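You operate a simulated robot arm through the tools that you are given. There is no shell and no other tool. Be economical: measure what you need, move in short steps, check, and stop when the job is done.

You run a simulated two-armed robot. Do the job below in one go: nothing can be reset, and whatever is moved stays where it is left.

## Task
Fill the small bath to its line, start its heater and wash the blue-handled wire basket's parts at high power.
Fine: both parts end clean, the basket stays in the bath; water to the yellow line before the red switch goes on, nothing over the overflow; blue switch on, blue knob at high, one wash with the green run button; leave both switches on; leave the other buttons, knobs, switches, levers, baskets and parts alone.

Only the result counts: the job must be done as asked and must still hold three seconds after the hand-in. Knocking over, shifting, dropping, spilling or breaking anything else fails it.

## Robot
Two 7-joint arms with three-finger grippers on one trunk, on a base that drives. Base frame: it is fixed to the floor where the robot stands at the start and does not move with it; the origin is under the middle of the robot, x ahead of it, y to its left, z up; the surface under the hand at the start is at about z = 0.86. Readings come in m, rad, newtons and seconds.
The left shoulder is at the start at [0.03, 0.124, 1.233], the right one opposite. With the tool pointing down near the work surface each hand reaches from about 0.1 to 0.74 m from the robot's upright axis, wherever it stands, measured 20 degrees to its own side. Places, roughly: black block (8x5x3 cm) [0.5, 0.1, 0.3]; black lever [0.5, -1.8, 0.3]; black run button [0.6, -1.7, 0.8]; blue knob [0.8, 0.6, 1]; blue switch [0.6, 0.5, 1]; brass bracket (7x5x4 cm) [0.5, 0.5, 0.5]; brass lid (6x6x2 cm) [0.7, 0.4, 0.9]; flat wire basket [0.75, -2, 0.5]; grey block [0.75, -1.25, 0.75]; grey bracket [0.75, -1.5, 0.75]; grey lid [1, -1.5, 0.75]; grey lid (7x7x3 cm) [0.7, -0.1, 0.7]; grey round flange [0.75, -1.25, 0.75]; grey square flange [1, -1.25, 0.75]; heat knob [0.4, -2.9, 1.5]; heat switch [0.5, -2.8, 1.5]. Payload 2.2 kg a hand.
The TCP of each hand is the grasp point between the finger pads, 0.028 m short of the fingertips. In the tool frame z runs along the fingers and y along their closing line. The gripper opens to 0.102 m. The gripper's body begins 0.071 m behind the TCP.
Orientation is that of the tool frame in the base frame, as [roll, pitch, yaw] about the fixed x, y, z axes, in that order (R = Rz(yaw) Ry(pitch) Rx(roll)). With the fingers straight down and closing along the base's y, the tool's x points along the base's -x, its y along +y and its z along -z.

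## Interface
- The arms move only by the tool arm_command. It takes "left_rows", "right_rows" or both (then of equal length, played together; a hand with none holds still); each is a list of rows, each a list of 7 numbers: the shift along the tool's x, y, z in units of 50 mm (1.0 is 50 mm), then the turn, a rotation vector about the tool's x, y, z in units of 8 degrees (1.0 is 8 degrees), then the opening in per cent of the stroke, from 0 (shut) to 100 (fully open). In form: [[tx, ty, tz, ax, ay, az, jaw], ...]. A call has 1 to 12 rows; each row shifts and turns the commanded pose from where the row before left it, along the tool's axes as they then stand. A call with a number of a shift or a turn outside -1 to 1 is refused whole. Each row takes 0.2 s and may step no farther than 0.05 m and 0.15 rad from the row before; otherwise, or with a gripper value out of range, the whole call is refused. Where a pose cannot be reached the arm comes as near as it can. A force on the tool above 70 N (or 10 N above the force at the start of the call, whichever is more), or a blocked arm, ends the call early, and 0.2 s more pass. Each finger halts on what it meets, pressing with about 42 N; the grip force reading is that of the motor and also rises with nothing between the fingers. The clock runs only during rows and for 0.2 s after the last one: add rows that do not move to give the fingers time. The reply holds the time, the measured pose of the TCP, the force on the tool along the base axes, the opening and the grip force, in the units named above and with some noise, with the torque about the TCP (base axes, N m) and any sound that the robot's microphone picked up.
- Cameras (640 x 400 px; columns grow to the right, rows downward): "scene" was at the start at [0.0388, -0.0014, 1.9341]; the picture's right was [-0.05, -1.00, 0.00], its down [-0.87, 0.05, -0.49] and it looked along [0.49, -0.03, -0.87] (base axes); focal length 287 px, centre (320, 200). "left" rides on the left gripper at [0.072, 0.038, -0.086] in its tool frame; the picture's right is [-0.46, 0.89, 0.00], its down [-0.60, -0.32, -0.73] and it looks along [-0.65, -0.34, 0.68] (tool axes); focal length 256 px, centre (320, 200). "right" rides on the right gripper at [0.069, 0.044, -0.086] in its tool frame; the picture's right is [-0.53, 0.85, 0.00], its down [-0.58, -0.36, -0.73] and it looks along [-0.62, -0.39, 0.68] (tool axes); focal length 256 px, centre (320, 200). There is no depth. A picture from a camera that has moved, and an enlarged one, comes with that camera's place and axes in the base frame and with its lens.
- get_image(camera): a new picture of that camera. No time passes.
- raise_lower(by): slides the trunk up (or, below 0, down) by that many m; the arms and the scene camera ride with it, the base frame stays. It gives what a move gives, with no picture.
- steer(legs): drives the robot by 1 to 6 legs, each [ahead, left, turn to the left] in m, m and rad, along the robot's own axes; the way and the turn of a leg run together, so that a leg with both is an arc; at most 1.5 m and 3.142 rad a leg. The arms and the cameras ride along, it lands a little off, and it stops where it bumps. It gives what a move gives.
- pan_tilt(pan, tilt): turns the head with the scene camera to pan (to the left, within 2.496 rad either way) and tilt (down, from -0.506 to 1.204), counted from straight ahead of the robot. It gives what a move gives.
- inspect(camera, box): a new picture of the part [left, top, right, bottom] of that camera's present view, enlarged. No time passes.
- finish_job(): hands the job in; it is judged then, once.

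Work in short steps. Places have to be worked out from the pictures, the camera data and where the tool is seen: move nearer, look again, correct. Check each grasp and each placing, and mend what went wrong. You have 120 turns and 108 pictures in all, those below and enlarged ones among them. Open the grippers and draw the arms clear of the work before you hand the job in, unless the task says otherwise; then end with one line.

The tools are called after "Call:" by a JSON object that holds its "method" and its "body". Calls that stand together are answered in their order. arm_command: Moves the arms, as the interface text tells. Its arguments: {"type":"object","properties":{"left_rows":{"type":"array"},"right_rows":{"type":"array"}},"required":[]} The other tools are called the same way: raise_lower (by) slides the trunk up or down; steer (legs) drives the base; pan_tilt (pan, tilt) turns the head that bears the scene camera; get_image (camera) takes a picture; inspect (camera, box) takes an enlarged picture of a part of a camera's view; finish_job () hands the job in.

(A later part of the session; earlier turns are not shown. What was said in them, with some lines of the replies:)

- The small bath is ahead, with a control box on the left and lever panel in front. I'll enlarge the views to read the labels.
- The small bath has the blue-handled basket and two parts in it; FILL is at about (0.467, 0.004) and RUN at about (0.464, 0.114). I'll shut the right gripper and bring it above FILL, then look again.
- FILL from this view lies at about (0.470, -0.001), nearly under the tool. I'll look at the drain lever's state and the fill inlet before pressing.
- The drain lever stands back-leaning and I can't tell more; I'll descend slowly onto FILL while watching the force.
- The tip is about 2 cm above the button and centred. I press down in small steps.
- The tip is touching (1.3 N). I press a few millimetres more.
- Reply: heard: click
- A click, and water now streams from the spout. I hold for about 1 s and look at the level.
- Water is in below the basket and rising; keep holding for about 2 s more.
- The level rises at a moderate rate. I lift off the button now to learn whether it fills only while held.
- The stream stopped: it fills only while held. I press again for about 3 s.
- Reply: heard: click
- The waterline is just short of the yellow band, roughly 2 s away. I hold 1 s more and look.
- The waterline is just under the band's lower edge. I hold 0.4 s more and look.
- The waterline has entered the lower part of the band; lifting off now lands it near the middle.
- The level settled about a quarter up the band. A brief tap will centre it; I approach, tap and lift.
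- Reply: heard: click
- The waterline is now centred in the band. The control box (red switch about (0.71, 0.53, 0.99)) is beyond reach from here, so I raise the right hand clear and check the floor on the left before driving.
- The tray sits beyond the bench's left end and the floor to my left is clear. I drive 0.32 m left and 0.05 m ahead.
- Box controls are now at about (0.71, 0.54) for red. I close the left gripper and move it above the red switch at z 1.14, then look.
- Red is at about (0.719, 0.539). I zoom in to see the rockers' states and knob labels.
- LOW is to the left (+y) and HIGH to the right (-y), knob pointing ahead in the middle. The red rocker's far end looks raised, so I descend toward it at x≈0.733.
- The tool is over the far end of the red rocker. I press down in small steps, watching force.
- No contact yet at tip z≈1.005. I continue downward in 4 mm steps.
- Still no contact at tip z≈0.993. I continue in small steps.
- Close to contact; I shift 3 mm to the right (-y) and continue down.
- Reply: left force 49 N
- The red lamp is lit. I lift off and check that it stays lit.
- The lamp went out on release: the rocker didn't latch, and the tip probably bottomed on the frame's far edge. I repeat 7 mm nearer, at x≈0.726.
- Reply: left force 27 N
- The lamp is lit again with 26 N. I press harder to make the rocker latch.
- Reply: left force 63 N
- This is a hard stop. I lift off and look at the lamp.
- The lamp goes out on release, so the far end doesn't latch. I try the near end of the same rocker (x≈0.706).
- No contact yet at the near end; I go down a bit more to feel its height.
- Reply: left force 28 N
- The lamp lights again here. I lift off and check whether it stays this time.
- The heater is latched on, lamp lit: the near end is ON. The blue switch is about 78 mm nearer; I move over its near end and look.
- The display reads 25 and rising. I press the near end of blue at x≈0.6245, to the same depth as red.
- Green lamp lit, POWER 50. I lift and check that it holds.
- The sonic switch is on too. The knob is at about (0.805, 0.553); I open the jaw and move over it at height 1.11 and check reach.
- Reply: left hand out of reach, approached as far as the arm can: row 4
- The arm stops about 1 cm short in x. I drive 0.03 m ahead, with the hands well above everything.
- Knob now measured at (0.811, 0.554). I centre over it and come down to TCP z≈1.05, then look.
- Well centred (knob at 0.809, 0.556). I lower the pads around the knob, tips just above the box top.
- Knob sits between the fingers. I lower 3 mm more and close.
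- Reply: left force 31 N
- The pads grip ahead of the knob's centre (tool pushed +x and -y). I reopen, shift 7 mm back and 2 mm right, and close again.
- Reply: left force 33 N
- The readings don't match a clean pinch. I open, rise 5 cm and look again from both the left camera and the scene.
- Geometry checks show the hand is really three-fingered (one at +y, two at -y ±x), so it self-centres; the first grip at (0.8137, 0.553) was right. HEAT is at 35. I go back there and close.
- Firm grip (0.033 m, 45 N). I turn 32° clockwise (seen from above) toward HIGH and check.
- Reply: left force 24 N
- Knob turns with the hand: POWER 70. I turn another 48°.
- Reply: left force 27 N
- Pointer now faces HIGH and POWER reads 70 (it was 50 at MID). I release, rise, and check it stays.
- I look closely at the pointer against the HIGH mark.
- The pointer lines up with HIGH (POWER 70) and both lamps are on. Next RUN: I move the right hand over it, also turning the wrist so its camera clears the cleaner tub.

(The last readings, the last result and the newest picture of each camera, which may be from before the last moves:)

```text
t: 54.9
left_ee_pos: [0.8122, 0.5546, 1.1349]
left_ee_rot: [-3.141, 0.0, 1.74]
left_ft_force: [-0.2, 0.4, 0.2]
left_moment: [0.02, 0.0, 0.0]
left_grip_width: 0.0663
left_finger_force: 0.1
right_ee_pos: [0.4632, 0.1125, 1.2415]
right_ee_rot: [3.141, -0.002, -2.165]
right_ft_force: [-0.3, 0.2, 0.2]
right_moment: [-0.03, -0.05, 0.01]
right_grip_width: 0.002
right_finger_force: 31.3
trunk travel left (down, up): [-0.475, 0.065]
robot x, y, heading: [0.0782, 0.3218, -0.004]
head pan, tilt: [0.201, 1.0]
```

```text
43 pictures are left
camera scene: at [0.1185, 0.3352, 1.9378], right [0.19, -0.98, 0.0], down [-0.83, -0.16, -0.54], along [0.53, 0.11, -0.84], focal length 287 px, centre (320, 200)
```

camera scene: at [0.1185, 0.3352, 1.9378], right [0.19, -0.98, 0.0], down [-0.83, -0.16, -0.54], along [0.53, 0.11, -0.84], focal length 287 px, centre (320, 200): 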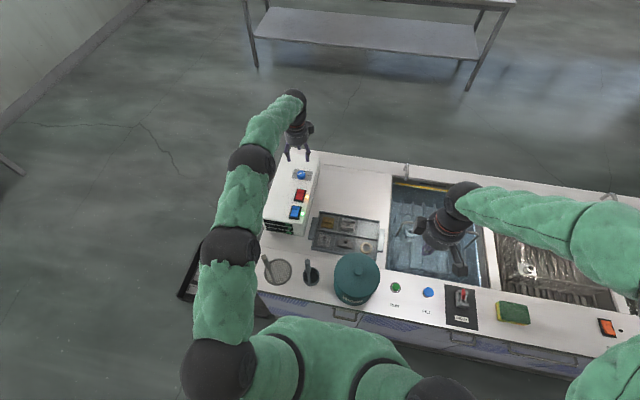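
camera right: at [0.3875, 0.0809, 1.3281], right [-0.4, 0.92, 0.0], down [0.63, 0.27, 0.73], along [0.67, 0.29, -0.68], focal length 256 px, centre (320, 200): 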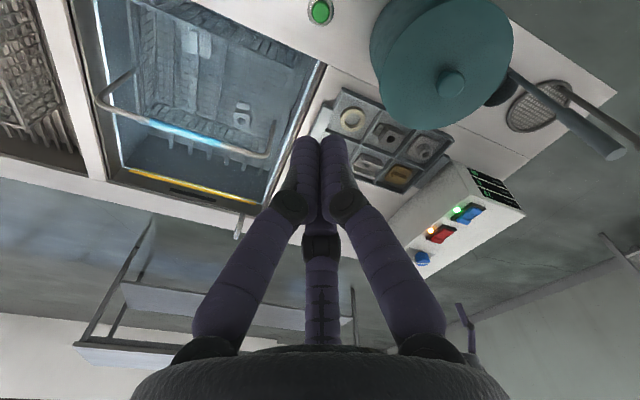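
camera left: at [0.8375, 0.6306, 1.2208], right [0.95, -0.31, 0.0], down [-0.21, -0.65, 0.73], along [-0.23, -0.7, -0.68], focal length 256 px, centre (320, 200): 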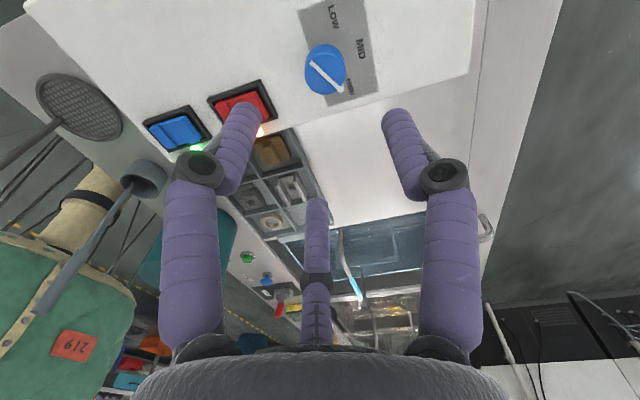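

RUN measured at (0.464, 0.115), directly below the tool. I descend to just above it.

Call:
{"method": "arm_command", "body": {"right_rows": [[0, 0, 0.86, 0, 0, 0, 0], [0, 0, 0.86, 0, 0, 0, 0], [0, 0, 0.86, 0, 0, 0, 0], [0, 0, 0.86, 0, 0, 0, 0], [0, 0, 0.86, 0, 0, 0, 0], [0, 0, 0.86, 0, 0, 0, 0], [0, 0, 0.76, 0, 0, 0, 0], [0, 0, 0, 0, 0, 0, 0]]}}

Call:
{"method": "get_image", "body": {"camera": "right"}}

Call:
{"method": "inspect", "body": {"camera": "scene", "box": [250, 200, 340, 256]}}

```text
t: 56.7
left_ee_pos: [0.8117, 0.5534, 1.1356]
left_ee_rot: [-3.141, 0.0, 1.739]
left_ft_force: [0.8, 0.8, 0.3]
left_moment: [0.01, 0.02, -0.01]
left_grip_width: 0.0663
left_finger_force: 0.1
right_ee_pos: [0.4663, 0.1142, 0.944]
right_ee_rot: [-3.141, 0.0, -2.17]
right_ft_force: [-0.4, -0.2, -0.1]
right_moment: [0.02, -0.01, -0.01]
right_grip_width: 0.0021
right_finger_force: 31.3
trunk travel left (down, up): [-0.475, 0.065]
robot x, y, heading: [0.0773, 0.3187, -0.003]
head pan, tilt: [0.201, 1.0]
```

```text
42 pictures are left
camera right: at [0.39, 0.0821, 1.031], right [-0.4, 0.92, 0.0], down [0.63, 0.27, 0.73], along [0.67, 0.29, -0.68], focal length 256 px, centre (320, 200)
```

right: 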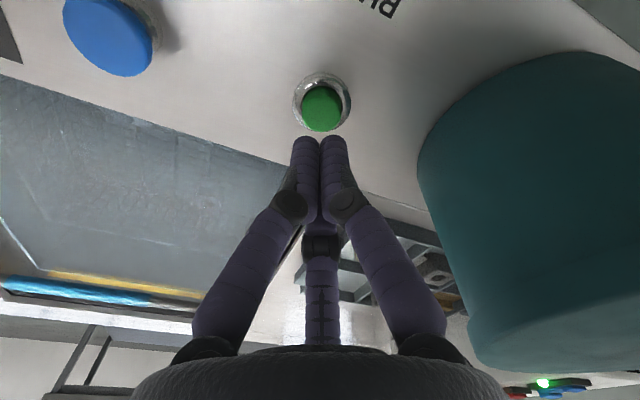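

```text
7.11 times, centred on (295, 228) of scene
camera zoom: at [0.1175, 0.3355, 1.9378], right [0.19, -0.98, 0.0], down [-0.83, -0.16, -0.54], along [0.53, 0.1, -0.84], focal length 2040 px, centre (498, 1)
```

zoom: 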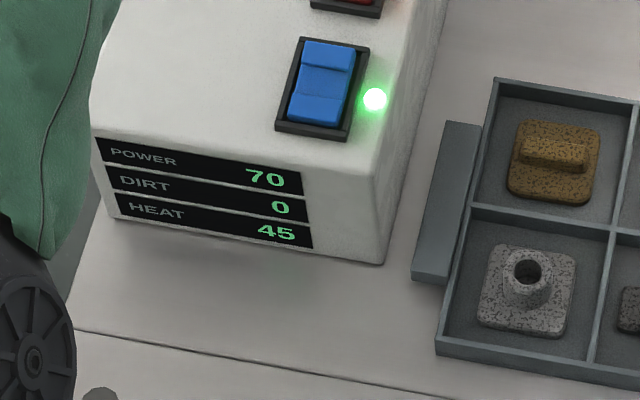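

HEAT is 45 and still rising; I align over RUN and wait a few seconds for the bath to warm, since only one wash is allowed.

Call:
{"method": "arm_command", "body": {"right_rows": [[0.05, 0.08, 0.3, 0, 0, 0, 0], [0, 0, 0, 0, 0, 0, 0], [0, 0, 0, 0, 0, 0, 0], [0, 0, 0, 0, 0, 0, 0], [0, 0, 0, 0, 0, 0, 0], [0, 0, 0, 0, 0, 0, 0], [0, 0, 0, 0, 0, 0, 0], [0, 0, 0, 0, 0, 0, 0], [0, 0, 0, 0, 0, 0, 0], [0, 0, 0, 0, 0, 0, 0], [0, 0, 0, 0, 0, 0, 0], [0, 0, 0, 0, 0, 0, 0]]}}

Call:
{"method": "arm_command", "body": {"right_rows": [[0, 0, 0, 0, 0, 0, 0], [0, 0, 0, 0, 0, 0, 0], [0, 0, 0, 0, 0, 0, 0], [0, 0, 0, 0, 0, 0, 0], [0, 0, 0, 0, 0, 0, 0], [0, 0, 0, 0, 0, 0, 0], [0, 0, 0, 0, 0, 0, 0], [0, 0, 0, 0, 0, 0, 0], [0, 0, 0, 0, 0, 0, 0], [0, 0, 0, 0, 0, 0, 0], [0, 0, 0, 0, 0, 0, 0], [0, 0, 0, 0, 0, 0, 0]]}}

Call:
{"method": "arm_command", "body": {"right_rows": [[0, 0, 0, 0, 0, 0, 0], [0, 0, 0, 0, 0, 0, 0], [0, 0, 0, 0, 0, 0, 0], [0, 0, 0, 0, 0, 0, 0], [0, 0, 0, 0, 0, 0, 0], [0, 0, 0, 0, 0, 0, 0], [0, 0, 0, 0, 0, 0, 0], [0, 0, 0, 0, 0, 0, 0], [0, 0, 0, 0, 0, 0, 0], [0, 0, 0, 0, 0, 0, 0], [0, 0, 0, 0, 0, 0, 0], [0, 0, 0, 0, 0, 0, 0]]}}

Call:
{"method": "arm_command", "body": {"right_rows": [[0, 0, 0, 0, 0, 0, 0], [0, 0, 0, 0, 0, 0, 0], [0, 0, 0, 0, 0, 0, 0], [0, 0, 0, 0, 0, 0, 0], [0, 0, 0, 0, 0, 0, 0], [0, 0, 0, 0, 0, 0, 0], [0, 0, 0, 0, 0, 0, 0], [0, 0, 0, 0, 0, 0, 0], [0, 0, 0, 0, 0, 0, 0], [0, 0, 0, 0, 0, 0, 0], [0, 0, 0, 0, 0, 0, 0], [0, 0, 0, 0, 0, 0, 0]]}}

Call:
{"method": "inspect", "body": {"camera": "scene", "box": [250, 200, 340, 256]}}

Call:
{"method": "get_image", "body": {"camera": "right"}}

```text
t: 59.3
left_ee_pos: [0.8117, 0.5553, 1.1349]
left_ee_rot: [-3.141, 0.0, 1.74]
left_ft_force: [-0.3, 0.2, 0.8]
left_moment: [-0.01, 0.02, 0.02]
left_grip_width: 0.0664
left_finger_force: 0.0
right_ee_pos: [0.4614, 0.1145, 0.9306]
right_ee_rot: [3.141, 0.002, -2.169]
right_ft_force: [0.2, 0.6, 0.2]
right_moment: [0.02, 0.0, -0.03]
right_grip_width: 0.0021
right_finger_force: 31.3
trunk travel left (down, up): [-0.475, 0.065]
robot x, y, heading: [0.0823, 0.3211, -0.003]
head pan, tilt: [0.201, 1.0]
```

```text
t: 61.9
left_ee_pos: [0.8126, 0.5531, 1.1346]
left_ee_rot: [3.141, -0.001, 1.739]
left_ft_force: [-0.1, 0.6, 1.5]
left_moment: [-0.04, 0.03, 0.01]
left_grip_width: 0.0665
left_finger_force: 0.1
right_ee_pos: [0.4624, 0.1138, 0.9302]
right_ee_rot: [3.141, -0.001, -2.169]
right_ft_force: [-0.2, 0.3, 0.3]
right_moment: [0.0, 0.0, -0.01]
right_grip_width: 0.002
right_finger_force: 32.1
trunk travel left (down, up): [-0.475, 0.065]
robot x, y, heading: [0.0765, 0.3234, -0.004]
head pan, tilt: [0.201, 1.0]
```

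```text
t: 64.5
left_ee_pos: [0.8117, 0.5545, 1.1345]
left_ee_rot: [3.142, -0.002, 1.74]
left_ft_force: [-0.2, -0.1, -0.1]
left_moment: [-0.03, 0.0, 0.01]
left_grip_width: 0.0662
left_finger_force: 0.1
right_ee_pos: [0.4607, 0.1135, 0.9295]
right_ee_rot: [-3.142, -0.002, -2.17]
right_ft_force: [-1.0, 0.1, 1.0]
right_moment: [-0.03, -0.02, -0.02]
right_grip_width: 0.002
right_finger_force: 30.9
trunk travel left (down, up): [-0.475, 0.065]
robot x, y, heading: [0.0766, 0.3188, -0.005]
head pan, tilt: [0.201, 1.0]
```

```text
t: 67.1
left_ee_pos: [0.8119, 0.5534, 1.1345]
left_ee_rot: [-3.141, -0.001, 1.741]
left_ft_force: [0.1, -0.7, 0.2]
left_moment: [0.04, 0.02, 0.0]
left_grip_width: 0.0663
left_finger_force: 0.0
right_ee_pos: [0.4621, 0.1146, 0.9297]
right_ee_rot: [3.14, 0.001, -2.167]
right_ft_force: [-0.4, 1.2, 0.5]
right_moment: [0.01, 0.02, 0.02]
right_grip_width: 0.0021
right_finger_force: 31.5
trunk travel left (down, up): [-0.475, 0.065]
robot x, y, heading: [0.0822, 0.322, -0.005]
head pan, tilt: [0.201, 1.0]
```

```text
7.11 times, centred on (295, 228) of scene
camera zoom: at [0.1185, 0.3352, 1.9378], right [0.19, -0.98, 0.0], down [-0.83, -0.16, -0.54], along [0.53, 0.11, -0.84], focal length 2040 px, centre (498, 1)
```

zoom: 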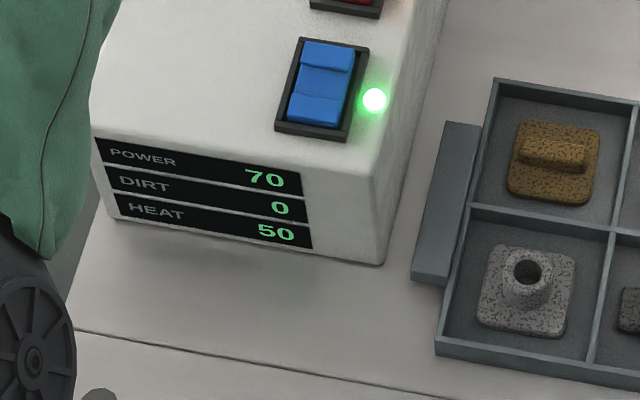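

```text
39 pictures are left
camera right: at [0.3857, 0.0816, 1.0168], right [-0.4, 0.92, 0.0], down [0.63, 0.27, 0.73], along [0.67, 0.29, -0.68], focal length 256 px, centre (320, 200)
```

right: 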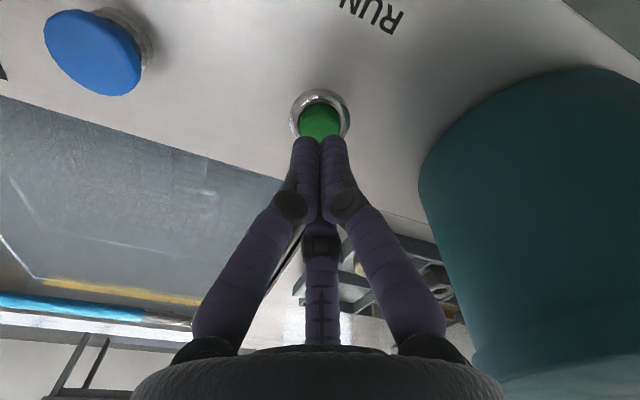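

HEAT is 50. I wait another 10 s to see if it levels off.

Call:
{"method": "arm_command", "body": {"right_rows": [[0, 0, 0, 0, 0, 0, 0], [0, 0, 0, 0, 0, 0, 0], [0, 0, 0, 0, 0, 0, 0], [0, 0, 0, 0, 0, 0, 0], [0, 0, 0, 0, 0, 0, 0], [0, 0, 0, 0, 0, 0, 0], [0, 0, 0, 0, 0, 0, 0], [0, 0, 0, 0, 0, 0, 0], [0, 0, 0, 0, 0, 0, 0], [0, 0, 0, 0, 0, 0, 0], [0, 0, 0, 0, 0, 0, 0], [0, 0, 0, 0, 0, 0, 0]]}}

Call:
{"method": "arm_command", "body": {"right_rows": [[0, 0, 0, 0, 0, 0, 0], [0, 0, 0, 0, 0, 0, 0], [0, 0, 0, 0, 0, 0, 0], [0, 0, 0, 0, 0, 0, 0], [0, 0, 0, 0, 0, 0, 0], [0, 0, 0, 0, 0, 0, 0], [0, 0, 0, 0, 0, 0, 0], [0, 0, 0, 0, 0, 0, 0], [0, 0, 0, 0, 0, 0, 0], [0, 0, 0, 0, 0, 0, 0], [0, 0, 0, 0, 0, 0, 0], [0, 0, 0, 0, 0, 0, 0]]}}

Call:
{"method": "arm_command", "body": {"right_rows": [[0, 0, 0, 0, 0, 0, 0], [0, 0, 0, 0, 0, 0, 0], [0, 0, 0, 0, 0, 0, 0], [0, 0, 0, 0, 0, 0, 0], [0, 0, 0, 0, 0, 0, 0], [0, 0, 0, 0, 0, 0, 0], [0, 0, 0, 0, 0, 0, 0], [0, 0, 0, 0, 0, 0, 0], [0, 0, 0, 0, 0, 0, 0], [0, 0, 0, 0, 0, 0, 0], [0, 0, 0, 0, 0, 0, 0], [0, 0, 0, 0, 0, 0, 0]]}}

Call:
{"method": "arm_command", "body": {"right_rows": [[0, 0, 0, 0, 0, 0, 0], [0, 0, 0, 0, 0, 0, 0], [0, 0, 0, 0, 0, 0, 0], [0, 0, 0, 0, 0, 0, 0], [0, 0, 0, 0, 0, 0, 0], [0, 0, 0, 0, 0, 0, 0], [0, 0, 0, 0, 0, 0, 0], [0, 0, 0, 0, 0, 0, 0], [0, 0, 0, 0, 0, 0, 0], [0, 0, 0, 0, 0, 0, 0], [0, 0, 0, 0, 0, 0, 0], [0, 0, 0, 0, 0, 0, 0]]}}

Call:
{"method": "inspect", "body": {"camera": "scene", "box": [250, 200, 340, 256]}}

```text
t: 69.7
left_ee_pos: [0.8114, 0.5533, 1.1354]
left_ee_rot: [3.141, 0.001, 1.741]
left_ft_force: [-0.7, -0.4, 0.1]
left_moment: [-0.01, -0.01, 0.02]
left_grip_width: 0.0662
left_finger_force: 0.0
right_ee_pos: [0.4613, 0.1133, 0.9302]
right_ee_rot: [-3.14, 0.0, -2.169]
right_ft_force: [-0.4, -0.2, 0.3]
right_moment: [-0.01, 0.0, 0.04]
right_grip_width: 0.0023
right_finger_force: 31.4
trunk travel left (down, up): [-0.475, 0.065]
robot x, y, heading: [0.0757, 0.3193, -0.003]
head pan, tilt: [0.201, 1.0]
```

```text
t: 72.3
left_ee_pos: [0.8119, 0.5557, 1.1354]
left_ee_rot: [3.142, 0.0, 1.739]
left_ft_force: [0.3, 0.3, 0.3]
left_moment: [0.01, 0.01, 0.0]
left_grip_width: 0.0664
left_finger_force: 0.0
right_ee_pos: [0.4624, 0.1137, 0.929]
right_ee_rot: [-3.14, 0.001, -2.169]
right_ft_force: [0.3, -0.7, 0.2]
right_moment: [0.0, -0.01, -0.03]
right_grip_width: 0.0021
right_finger_force: 31.6
trunk travel left (down, up): [-0.475, 0.065]
robot x, y, heading: [0.0759, 0.3174, -0.003]
head pan, tilt: [0.201, 1.0]
```

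```text
t: 74.9
left_ee_pos: [0.8124, 0.5541, 1.1355]
left_ee_rot: [3.14, 0.0, 1.739]
left_ft_force: [-0.6, 0.6, -0.3]
left_moment: [0.02, -0.02, 0.01]
left_grip_width: 0.0662
left_finger_force: 0.1
right_ee_pos: [0.4618, 0.1136, 0.9307]
right_ee_rot: [3.141, 0.001, -2.168]
right_ft_force: [-1.0, 0.3, 0.7]
right_moment: [-0.01, -0.01, 0.04]
right_grip_width: 0.002
right_finger_force: 31.3
trunk travel left (down, up): [-0.475, 0.065]
robot x, y, heading: [0.0781, 0.3207, -0.005]
head pan, tilt: [0.201, 1.0]
```

```text
t: 77.5
left_ee_pos: [0.8124, 0.5539, 1.1344]
left_ee_rot: [-3.14, 0.001, 1.741]
left_ft_force: [-1.2, -0.1, 0.3]
left_moment: [-0.01, 0.02, -0.01]
left_grip_width: 0.0663
left_finger_force: 0.1
right_ee_pos: [0.4622, 0.1133, 0.9311]
right_ee_rot: [-3.141, -0.002, -2.168]
right_ft_force: [0.5, 0.0, -0.6]
right_moment: [0.02, 0.02, -0.01]
right_grip_width: 0.0024
right_finger_force: 31.7
trunk travel left (down, up): [-0.475, 0.065]
robot x, y, heading: [0.0789, 0.321, -0.008]
head pan, tilt: [0.201, 1.0]
```

```text
7.11 times, centred on (295, 228) of scene
camera zoom: at [0.1185, 0.3352, 1.9378], right [0.19, -0.98, 0.0], down [-0.83, -0.16, -0.54], along [0.53, 0.11, -0.84], focal length 2040 px, centre (498, 1)
```

zoom: 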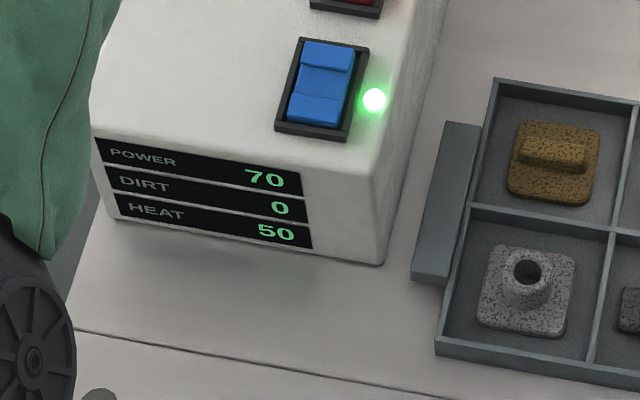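

HEAT holds steady at 50: warm. Now I press RUN once, in small steps.

Call:
{"method": "arm_command", "body": {"right_rows": [[0, 0, 0.14, 0, 0, 0, 0], [0, 0, 0.12, 0, 0, 0, 0], [0, 0, 0.1, 0, 0, 0, 0], [0, 0, 0.06, 0, 0, 0, 0], [0, 0, 0, 0, 0, 0, 0]]}}

Call:
{"method": "inspect", "body": {"camera": "scene", "box": [250, 200, 340, 256]}}

```text
t: 78.7
left_ee_pos: [0.8129, 0.5535, 1.1358]
left_ee_rot: [-3.141, -0.001, 1.739]
left_ft_force: [-0.2, -0.7, -0.5]
left_moment: [0.0, -0.01, -0.02]
left_grip_width: 0.0661
left_finger_force: 0.1
right_ee_pos: [0.4593, 0.1144, 0.9083]
right_ee_rot: [3.141, -0.001, -2.168]
right_ft_force: [-0.1, -0.3, 0.1]
right_moment: [-0.01, 0.0, 0.0]
right_grip_width: 0.0023
right_finger_force: 31.4
trunk travel left (down, up): [-0.475, 0.065]
robot x, y, heading: [0.077, 0.3234, -0.006]
head pan, tilt: [0.201, 1.0]
```

```text
7.11 times, centred on (295, 228) of scene
camera zoom: at [0.1185, 0.3353, 1.9378], right [0.19, -0.98, 0.0], down [-0.83, -0.16, -0.54], along [0.53, 0.1, -0.84], focal length 2040 px, centre (498, 1)
```

zoom: 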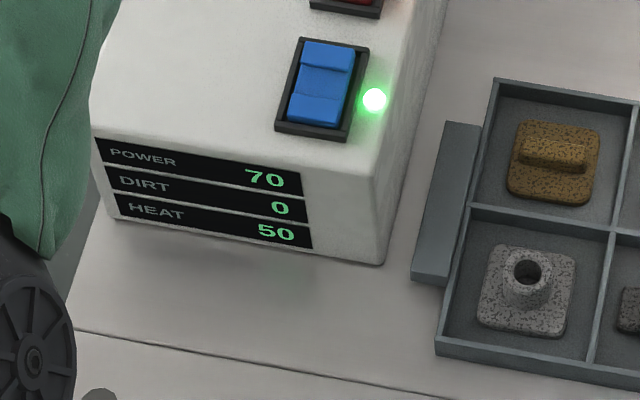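

No contact yet at TCP 0.908; I check alignment before going deeper.

Call:
{"method": "inspect", "body": {"camera": "right", "box": [220, 60, 420, 200]}}

```text
2.86 times, centred on (320, 130) of right
camera zoom: at [0.3832, 0.081, 0.9955], right [-0.4, 0.92, 0.0], down [0.63, 0.27, 0.73], along [0.67, 0.29, -0.68], focal length 731 px, centre (320, 400)
```

zoom: 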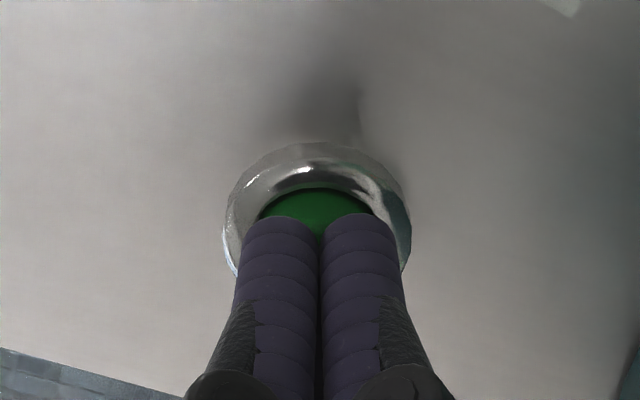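

Well aligned over the green cap, which stands proud of its ring. I continue down in 3 mm steps.

Call:
{"method": "arm_command", "body": {"right_rows": [[0, 0, 0.06, 0, 0, 0, 0], [0, 0, 0.06, 0, 0, 0, 0], [0, 0, 0, 0, 0, 0, 0]]}}

Call:
{"method": "inspect", "body": {"camera": "right", "box": [220, 60, 420, 200]}}

```text
t: 79.5
left_ee_pos: [0.8128, 0.5544, 1.1353]
left_ee_rot: [-3.142, -0.001, 1.738]
left_ft_force: [0.6, 0.5, -0.9]
left_moment: [0.01, 0.0, 0.02]
left_grip_width: 0.0662
left_finger_force: 0.0
right_ee_pos: [0.4595, 0.1145, 0.9036]
right_ee_rot: [3.141, 0.001, -2.17]
right_ft_force: [0.3, -0.7, 0.9]
right_moment: [0.02, 0.01, 0.04]
right_grip_width: 0.0022
right_finger_force: 32.0
trunk travel left (down, up): [-0.475, 0.065]
robot x, y, heading: [0.0807, 0.3199, -0.008]
head pan, tilt: [0.201, 1.0]
```

```text
2.86 times, centred on (320, 130) of right
camera zoom: at [0.3837, 0.0812, 0.9904], right [-0.4, 0.92, 0.0], down [0.63, 0.27, 0.73], along [0.67, 0.29, -0.68], focal length 731 px, centre (320, 400)
```

zoom: 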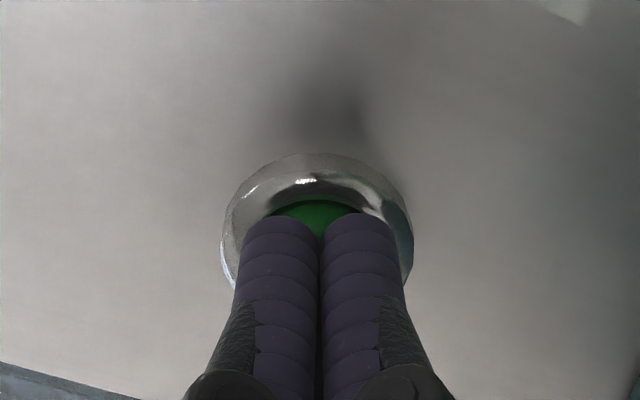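

Light contact may be starting (0.9 N). I press on 3 mm at a time, listening for the click.

Call:
{"method": "arm_command", "body": {"right_rows": [[0, 0, 0.06, 0, 0, 0, 0], [0, 0, 0.04, 0, 0, 0, 0]]}}

```text
t: 80.1
left_ee_pos: [0.8115, 0.5531, 1.1347]
left_ee_rot: [-3.14, 0.0, 1.738]
left_ft_force: [-0.7, 0.1, -0.2]
left_moment: [0.02, -0.02, 0.03]
left_grip_width: 0.0661
left_finger_force: 0.0
right_ee_pos: [0.4591, 0.1133, 0.8994]
right_ee_rot: [3.141, -0.001, -2.169]
right_ft_force: [0.1, -1.1, 2.6]
right_moment: [-0.01, -0.06, -0.02]
right_grip_width: 0.0021
right_finger_force: 31.9
trunk travel left (down, up): [-0.475, 0.065]
robot x, y, heading: [0.0781, 0.319, -0.002]
head pan, tilt: [0.201, 1.0]
heard: click
```

A click with 2.6 N: the button is pressed. I lift off straight and look at the bath and display.

Call:
{"method": "arm_command", "body": {"right_rows": [[0, 0, -0.5, 0, 0, 0, 0], [0, 0, -0.8, 0, 0, 0, 0], [0, 0, -0.9, 0, 0, 0, 0], [0, 0, -0.9, 0, 0, 0, 0], [0, 0, -0.9, 0, 0, 0, 0], [0, 0, -0.9, 0, 0, 0, 0], [0, 0, -0.9, 0, 0, 0, 0]]}}

Call:
{"method": "get_image", "body": {"camera": "right"}}

Call:
{"method": "inspect", "body": {"camera": "scene", "box": [250, 200, 340, 256]}}

```text
t: 81.7
left_ee_pos: [0.8119, 0.5553, 1.1366]
left_ee_rot: [3.14, 0.0, 1.739]
left_ft_force: [-0.2, -0.5, -0.1]
left_moment: [0.02, -0.03, -0.02]
left_grip_width: 0.0663
left_finger_force: 0.1
right_ee_pos: [0.4563, 0.1161, 1.1859]
right_ee_rot: [3.14, 0.0, -2.168]
right_ft_force: [0.2, -0.8, 0.2]
right_moment: [-0.01, 0.02, 0.01]
right_grip_width: 0.002
right_finger_force: 31.6
trunk travel left (down, up): [-0.475, 0.065]
robot x, y, heading: [0.0794, 0.321, -0.009]
head pan, tilt: [0.201, 1.0]
```

```text
34 pictures are left
camera right: at [0.3812, 0.0828, 1.2734], right [-0.4, 0.92, 0.0], down [0.63, 0.27, 0.73], along [0.67, 0.29, -0.68], focal length 256 px, centre (320, 200)
```

right: 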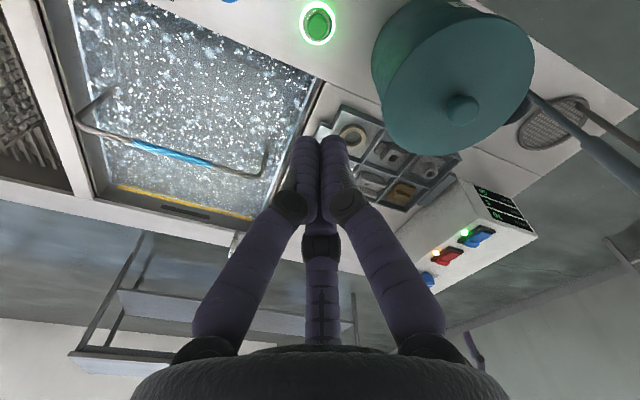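

```text
7.11 times, centred on (295, 228) of scene
camera zoom: at [0.1174, 0.3354, 1.9378], right [0.19, -0.98, 0.0], down [-0.83, -0.16, -0.54], along [0.53, 0.1, -0.84], focal length 2040 px, centre (498, 1)
```

zoom: 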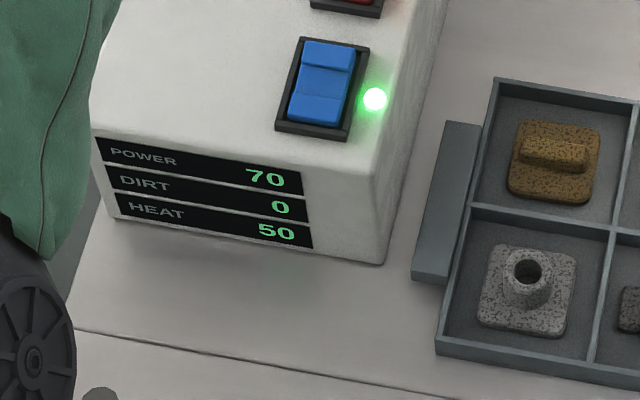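

The wash is running (ring lit, bath bubbling). While it runs I raise the left hand clear and open both grippers, waiting.

Call:
{"method": "arm_command", "body": {"left_rows": [[0, 0, -0.8, 0, 0, 0, 100], [0, 0, -0.8, 0, 0, 0, 100], [0, 0, -0.8, 0, 0, 0, 100], [0, 0, 0, 0, 0, 0, 100], [0, 0, 0, 0, 0, 0, 100], [0, 0, 0, 0, 0, 0, 100], [0, 0, 0, 0, 0, 0, 100], [0, 0, 0, 0, 0, 0, 100], [0, 0, 0, 0, 0, 0, 100], [0, 0, 0, 0, 0, 0, 100], [0, 0, 0, 0, 0, 0, 100], [0, 0, 0, 0, 0, 0, 100]], "right_rows": [[0, 0, -0.6, 0, 0, 0, 0], [0, 0, -0.6, 0, 0, 0, 50], [0, 0, 0, 0, 0, 0, 100], [0, 0, 0, 0, 0, 0, 100], [0, 0, 0, 0, 0, 0, 100], [0, 0, 0, 0, 0, 0, 100], [0, 0, 0, 0, 0, 0, 100], [0, 0, 0, 0, 0, 0, 100], [0, 0, 0, 0, 0, 0, 100], [0, 0, 0, 0, 0, 0, 100], [0, 0, 0, 0, 0, 0, 100], [0, 0, 0, 0, 0, 0, 100]]}}

Call:
{"method": "arm_command", "body": {"right_rows": [[0, 0, 0, 0, 0, 0, 100], [0, 0, 0, 0, 0, 0, 100], [0, 0, 0, 0, 0, 0, 100], [0, 0, 0, 0, 0, 0, 100], [0, 0, 0, 0, 0, 0, 100], [0, 0, 0, 0, 0, 0, 100], [0, 0, 0, 0, 0, 0, 100], [0, 0, 0, 0, 0, 0, 100], [0, 0, 0, 0, 0, 0, 100], [0, 0, 0, 0, 0, 0, 100], [0, 0, 0, 0, 0, 0, 100], [0, 0, 0, 0, 0, 0, 100]]}}

Call:
{"method": "arm_command", "body": {"right_rows": [[0, 0, 0, 0, 0, 0, 100], [0, 0, 0, 0, 0, 0, 100], [0, 0, 0, 0, 0, 0, 100], [0, 0, 0, 0, 0, 0, 100], [0, 0, 0, 0, 0, 0, 100], [0, 0, 0, 0, 0, 0, 100], [0, 0, 0, 0, 0, 0, 100], [0, 0, 0, 0, 0, 0, 100], [0, 0, 0, 0, 0, 0, 100], [0, 0, 0, 0, 0, 0, 100], [0, 0, 0, 0, 0, 0, 100], [0, 0, 0, 0, 0, 0, 100]]}}

Call:
{"method": "get_image", "body": {"camera": "right"}}

```text
t: 84.3
left_ee_pos: [0.8117, 0.5535, 1.2537]
left_ee_rot: [3.141, 0.0, 1.741]
left_ft_force: [0.4, 0.1, -0.2]
left_moment: [0.01, 0.01, 0.0]
left_grip_width: 0.1019
left_finger_force: 0.1
right_ee_pos: [0.4623, 0.1145, 1.2452]
right_ee_rot: [-3.141, -0.001, -2.171]
right_ft_force: [0.1, -0.5, 0.2]
right_moment: [-0.01, 0.0, 0.04]
right_grip_width: 0.1018
right_finger_force: 0.0
trunk travel left (down, up): [-0.475, 0.065]
robot x, y, heading: [0.0778, 0.3197, -0.003]
head pan, tilt: [0.201, 1.0]
```

```text
t: 86.9
left_ee_pos: [0.8124, 0.5542, 1.254]
left_ee_rot: [-3.141, -0.001, 1.741]
left_ft_force: [0.5, -0.8, 0.3]
left_moment: [-0.05, -0.01, -0.01]
left_grip_width: 0.1021
left_finger_force: 0.0
right_ee_pos: [0.4622, 0.1148, 1.2468]
right_ee_rot: [3.141, 0.003, -2.17]
right_ft_force: [0.4, 1.1, 0.1]
right_moment: [-0.01, -0.03, -0.03]
right_grip_width: 0.1016
right_finger_force: 0.0
trunk travel left (down, up): [-0.475, 0.065]
robot x, y, heading: [0.0783, 0.3182, -0.006]
head pan, tilt: [0.201, 1.0]
```

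```text
t: 89.5
left_ee_pos: [0.812, 0.5541, 1.2544]
left_ee_rot: [-3.141, -0.001, 1.741]
left_ft_force: [0.1, 0.3, 0.1]
left_moment: [0.0, -0.04, -0.04]
left_grip_width: 0.1021
left_finger_force: 0.1
right_ee_pos: [0.4618, 0.1148, 1.2457]
right_ee_rot: [3.141, 0.0, -2.17]
right_ft_force: [-0.3, 0.0, -0.3]
right_moment: [-0.02, -0.03, 0.01]
right_grip_width: 0.1019
right_finger_force: 0.0
trunk travel left (down, up): [-0.475, 0.065]
robot x, y, heading: [0.0779, 0.3177, -0.009]
head pan, tilt: [0.201, 1.0]
```

```text
32 pictures are left
camera right: at [0.3865, 0.0819, 1.3327], right [-0.4, 0.92, 0.0], down [0.63, 0.27, 0.73], along [0.67, 0.29, -0.68], focal length 256 px, centre (320, 200)
```

right: 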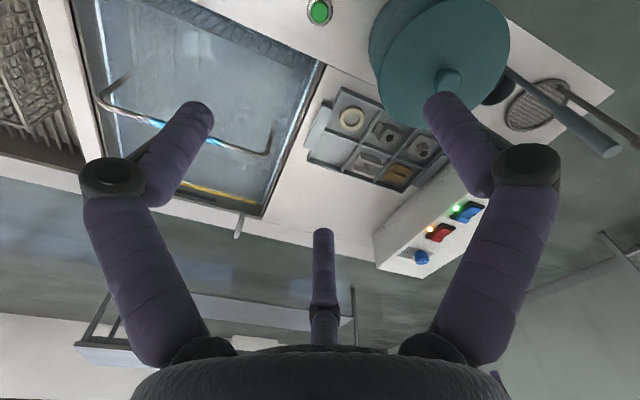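

The run has ended. I check the parts in the cloudy bath, the water line and the display.

Call:
{"method": "inspect", "body": {"camera": "right", "box": [80, 0, 340, 220]}}

Call:
{"method": "inspect", "body": {"camera": "scene", "box": [250, 150, 500, 320]}}

Call:
{"method": "inspect", "body": {"camera": "scene", "box": [250, 160, 340, 256]}}

```text
1.82 times, centred on (210, 110) of right
camera zoom: at [0.3865, 0.0819, 1.3327], right [-0.4, 0.92, 0.0], down [0.63, 0.27, 0.73], along [0.67, 0.29, -0.68], focal length 465 px, centre (520, 364)
```

zoom: 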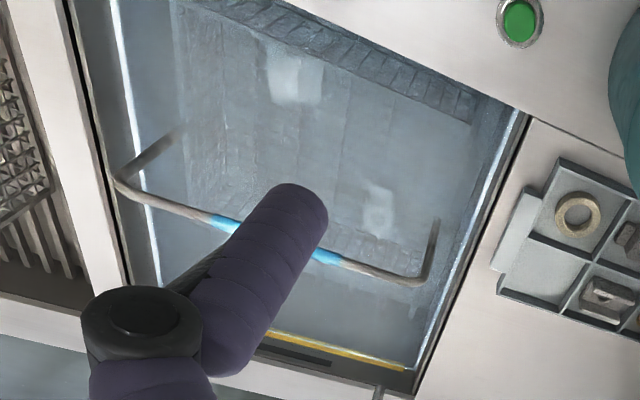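

```text
2.35 times, centred on (375, 235) of scene
camera zoom: at [0.1184, 0.3352, 1.9378], right [0.19, -0.98, 0.0], down [-0.83, -0.16, -0.54], along [0.53, 0.11, -0.84], focal length 675 px, centre (191, 118)
```

zoom: 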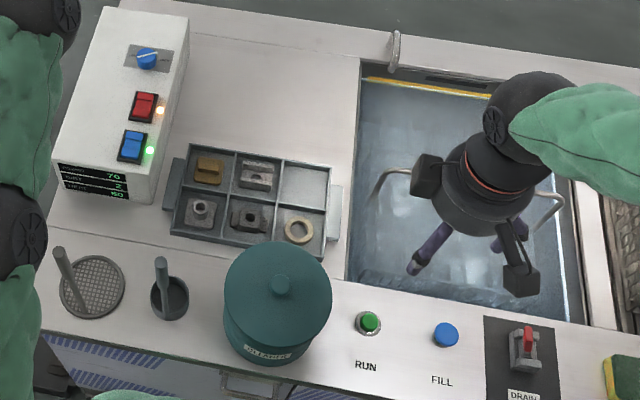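

```text
4.17 times, centred on (295, 208) of scene
camera zoom: at [0.1184, 0.3352, 1.9378], right [0.19, -0.98, 0.0], down [-0.83, -0.16, -0.54], along [0.53, 0.11, -0.84], focal length 1196 px, centre (424, 167)
```

zoom: 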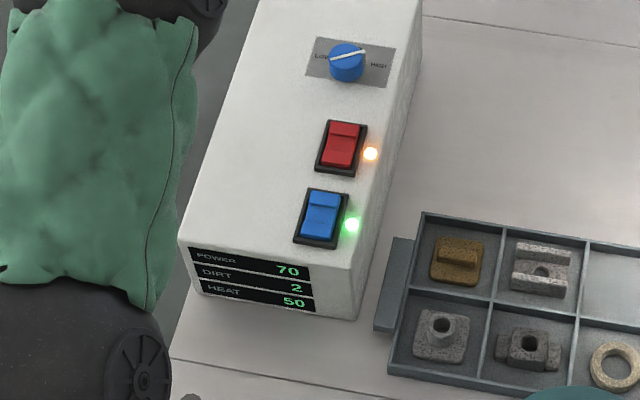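

DIRT rose to 2 (both parts' dirt is in the water), parts look clean, level still in the band, switches lit, knob at HIGH. I draw both hands back from over the work and take a final look.

Call:
{"method": "arm_command", "body": {"left_rows": [[0.13, -0.78, 0, 0, 0, 0, 100], [0.13, -0.78, 0, 0, 0, 0, 100], [0.13, -0.78, -0.2, 0, 0, 0, 100], [0.13, -0.78, -0.2, 0, 0, 0, 100]], "right_rows": [[0.4, 0.6, -0.2, 0, 0, 0, 100], [0.4, 0.6, -0.2, 0, 0, 0, 100], [0.4, 0.6, 0, 0, 0, 0, 100], [0, 0, 0, 0, 0, 0, 100]]}}

Call:
{"method": "inspect", "body": {"camera": "scene", "box": [240, 130, 520, 320]}}

Call:
{"method": "inspect", "body": {"camera": "right", "box": [40, 0, 340, 240]}}

```text
t: 90.5
left_ee_pos: [0.6562, 0.5548, 1.2755]
left_ee_rot: [3.14, -0.001, 1.74]
left_ft_force: [0.3, 0.3, 0.0]
left_moment: [-0.02, -0.05, -0.01]
left_grip_width: 0.1019
left_finger_force: 0.1
right_ee_pos: [0.3505, 0.1169, 1.2716]
right_ee_rot: [-3.141, -0.001, -2.169]
right_ft_force: [-0.8, 0.4, -0.5]
right_moment: [0.0, -0.03, 0.0]
right_grip_width: 0.1019
right_finger_force: 0.0
trunk travel left (down, up): [-0.475, 0.065]
robot x, y, heading: [0.0755, 0.3201, -0.005]
head pan, tilt: [0.201, 1.0]
```

```text
2.11 times, centred on (380, 225) of scene
camera zoom: at [0.116, 0.3353, 1.9378], right [0.19, -0.98, 0.0], down [-0.82, -0.16, -0.54], along [0.53, 0.1, -0.84], focal length 604 px, centre (194, 147)
```

zoom: 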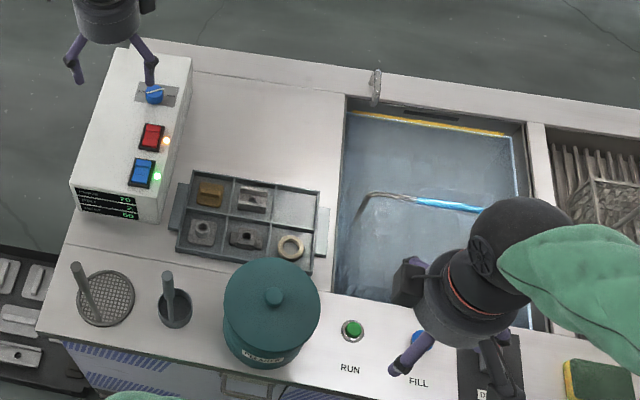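

```text
1.67 times, centred on (190, 120) of right
camera zoom: at [0.2755, 0.0846, 1.3574], right [-0.4, 0.92, 0.0], down [0.63, 0.27, 0.73], along [0.67, 0.29, -0.68], focal length 427 px, centre (537, 333)
```

zoom: 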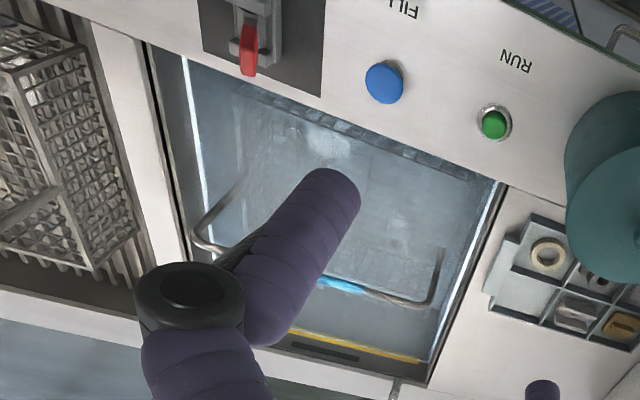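

Everything is in place: water at the line, both switches on, knob at HIGH, one wash done, and both hands are open and clear. I hand it in.

Call:
{"method": "finish_job", "body": {}}

```text
The job is handed in.
```

I handed the job in with every step done: bath filled to the yellow line, red and blue switches left on, blue knob at high, one wash run, basket still in the bath. Both parts look clean through the cloudy water, but I didn't lift them out to check.
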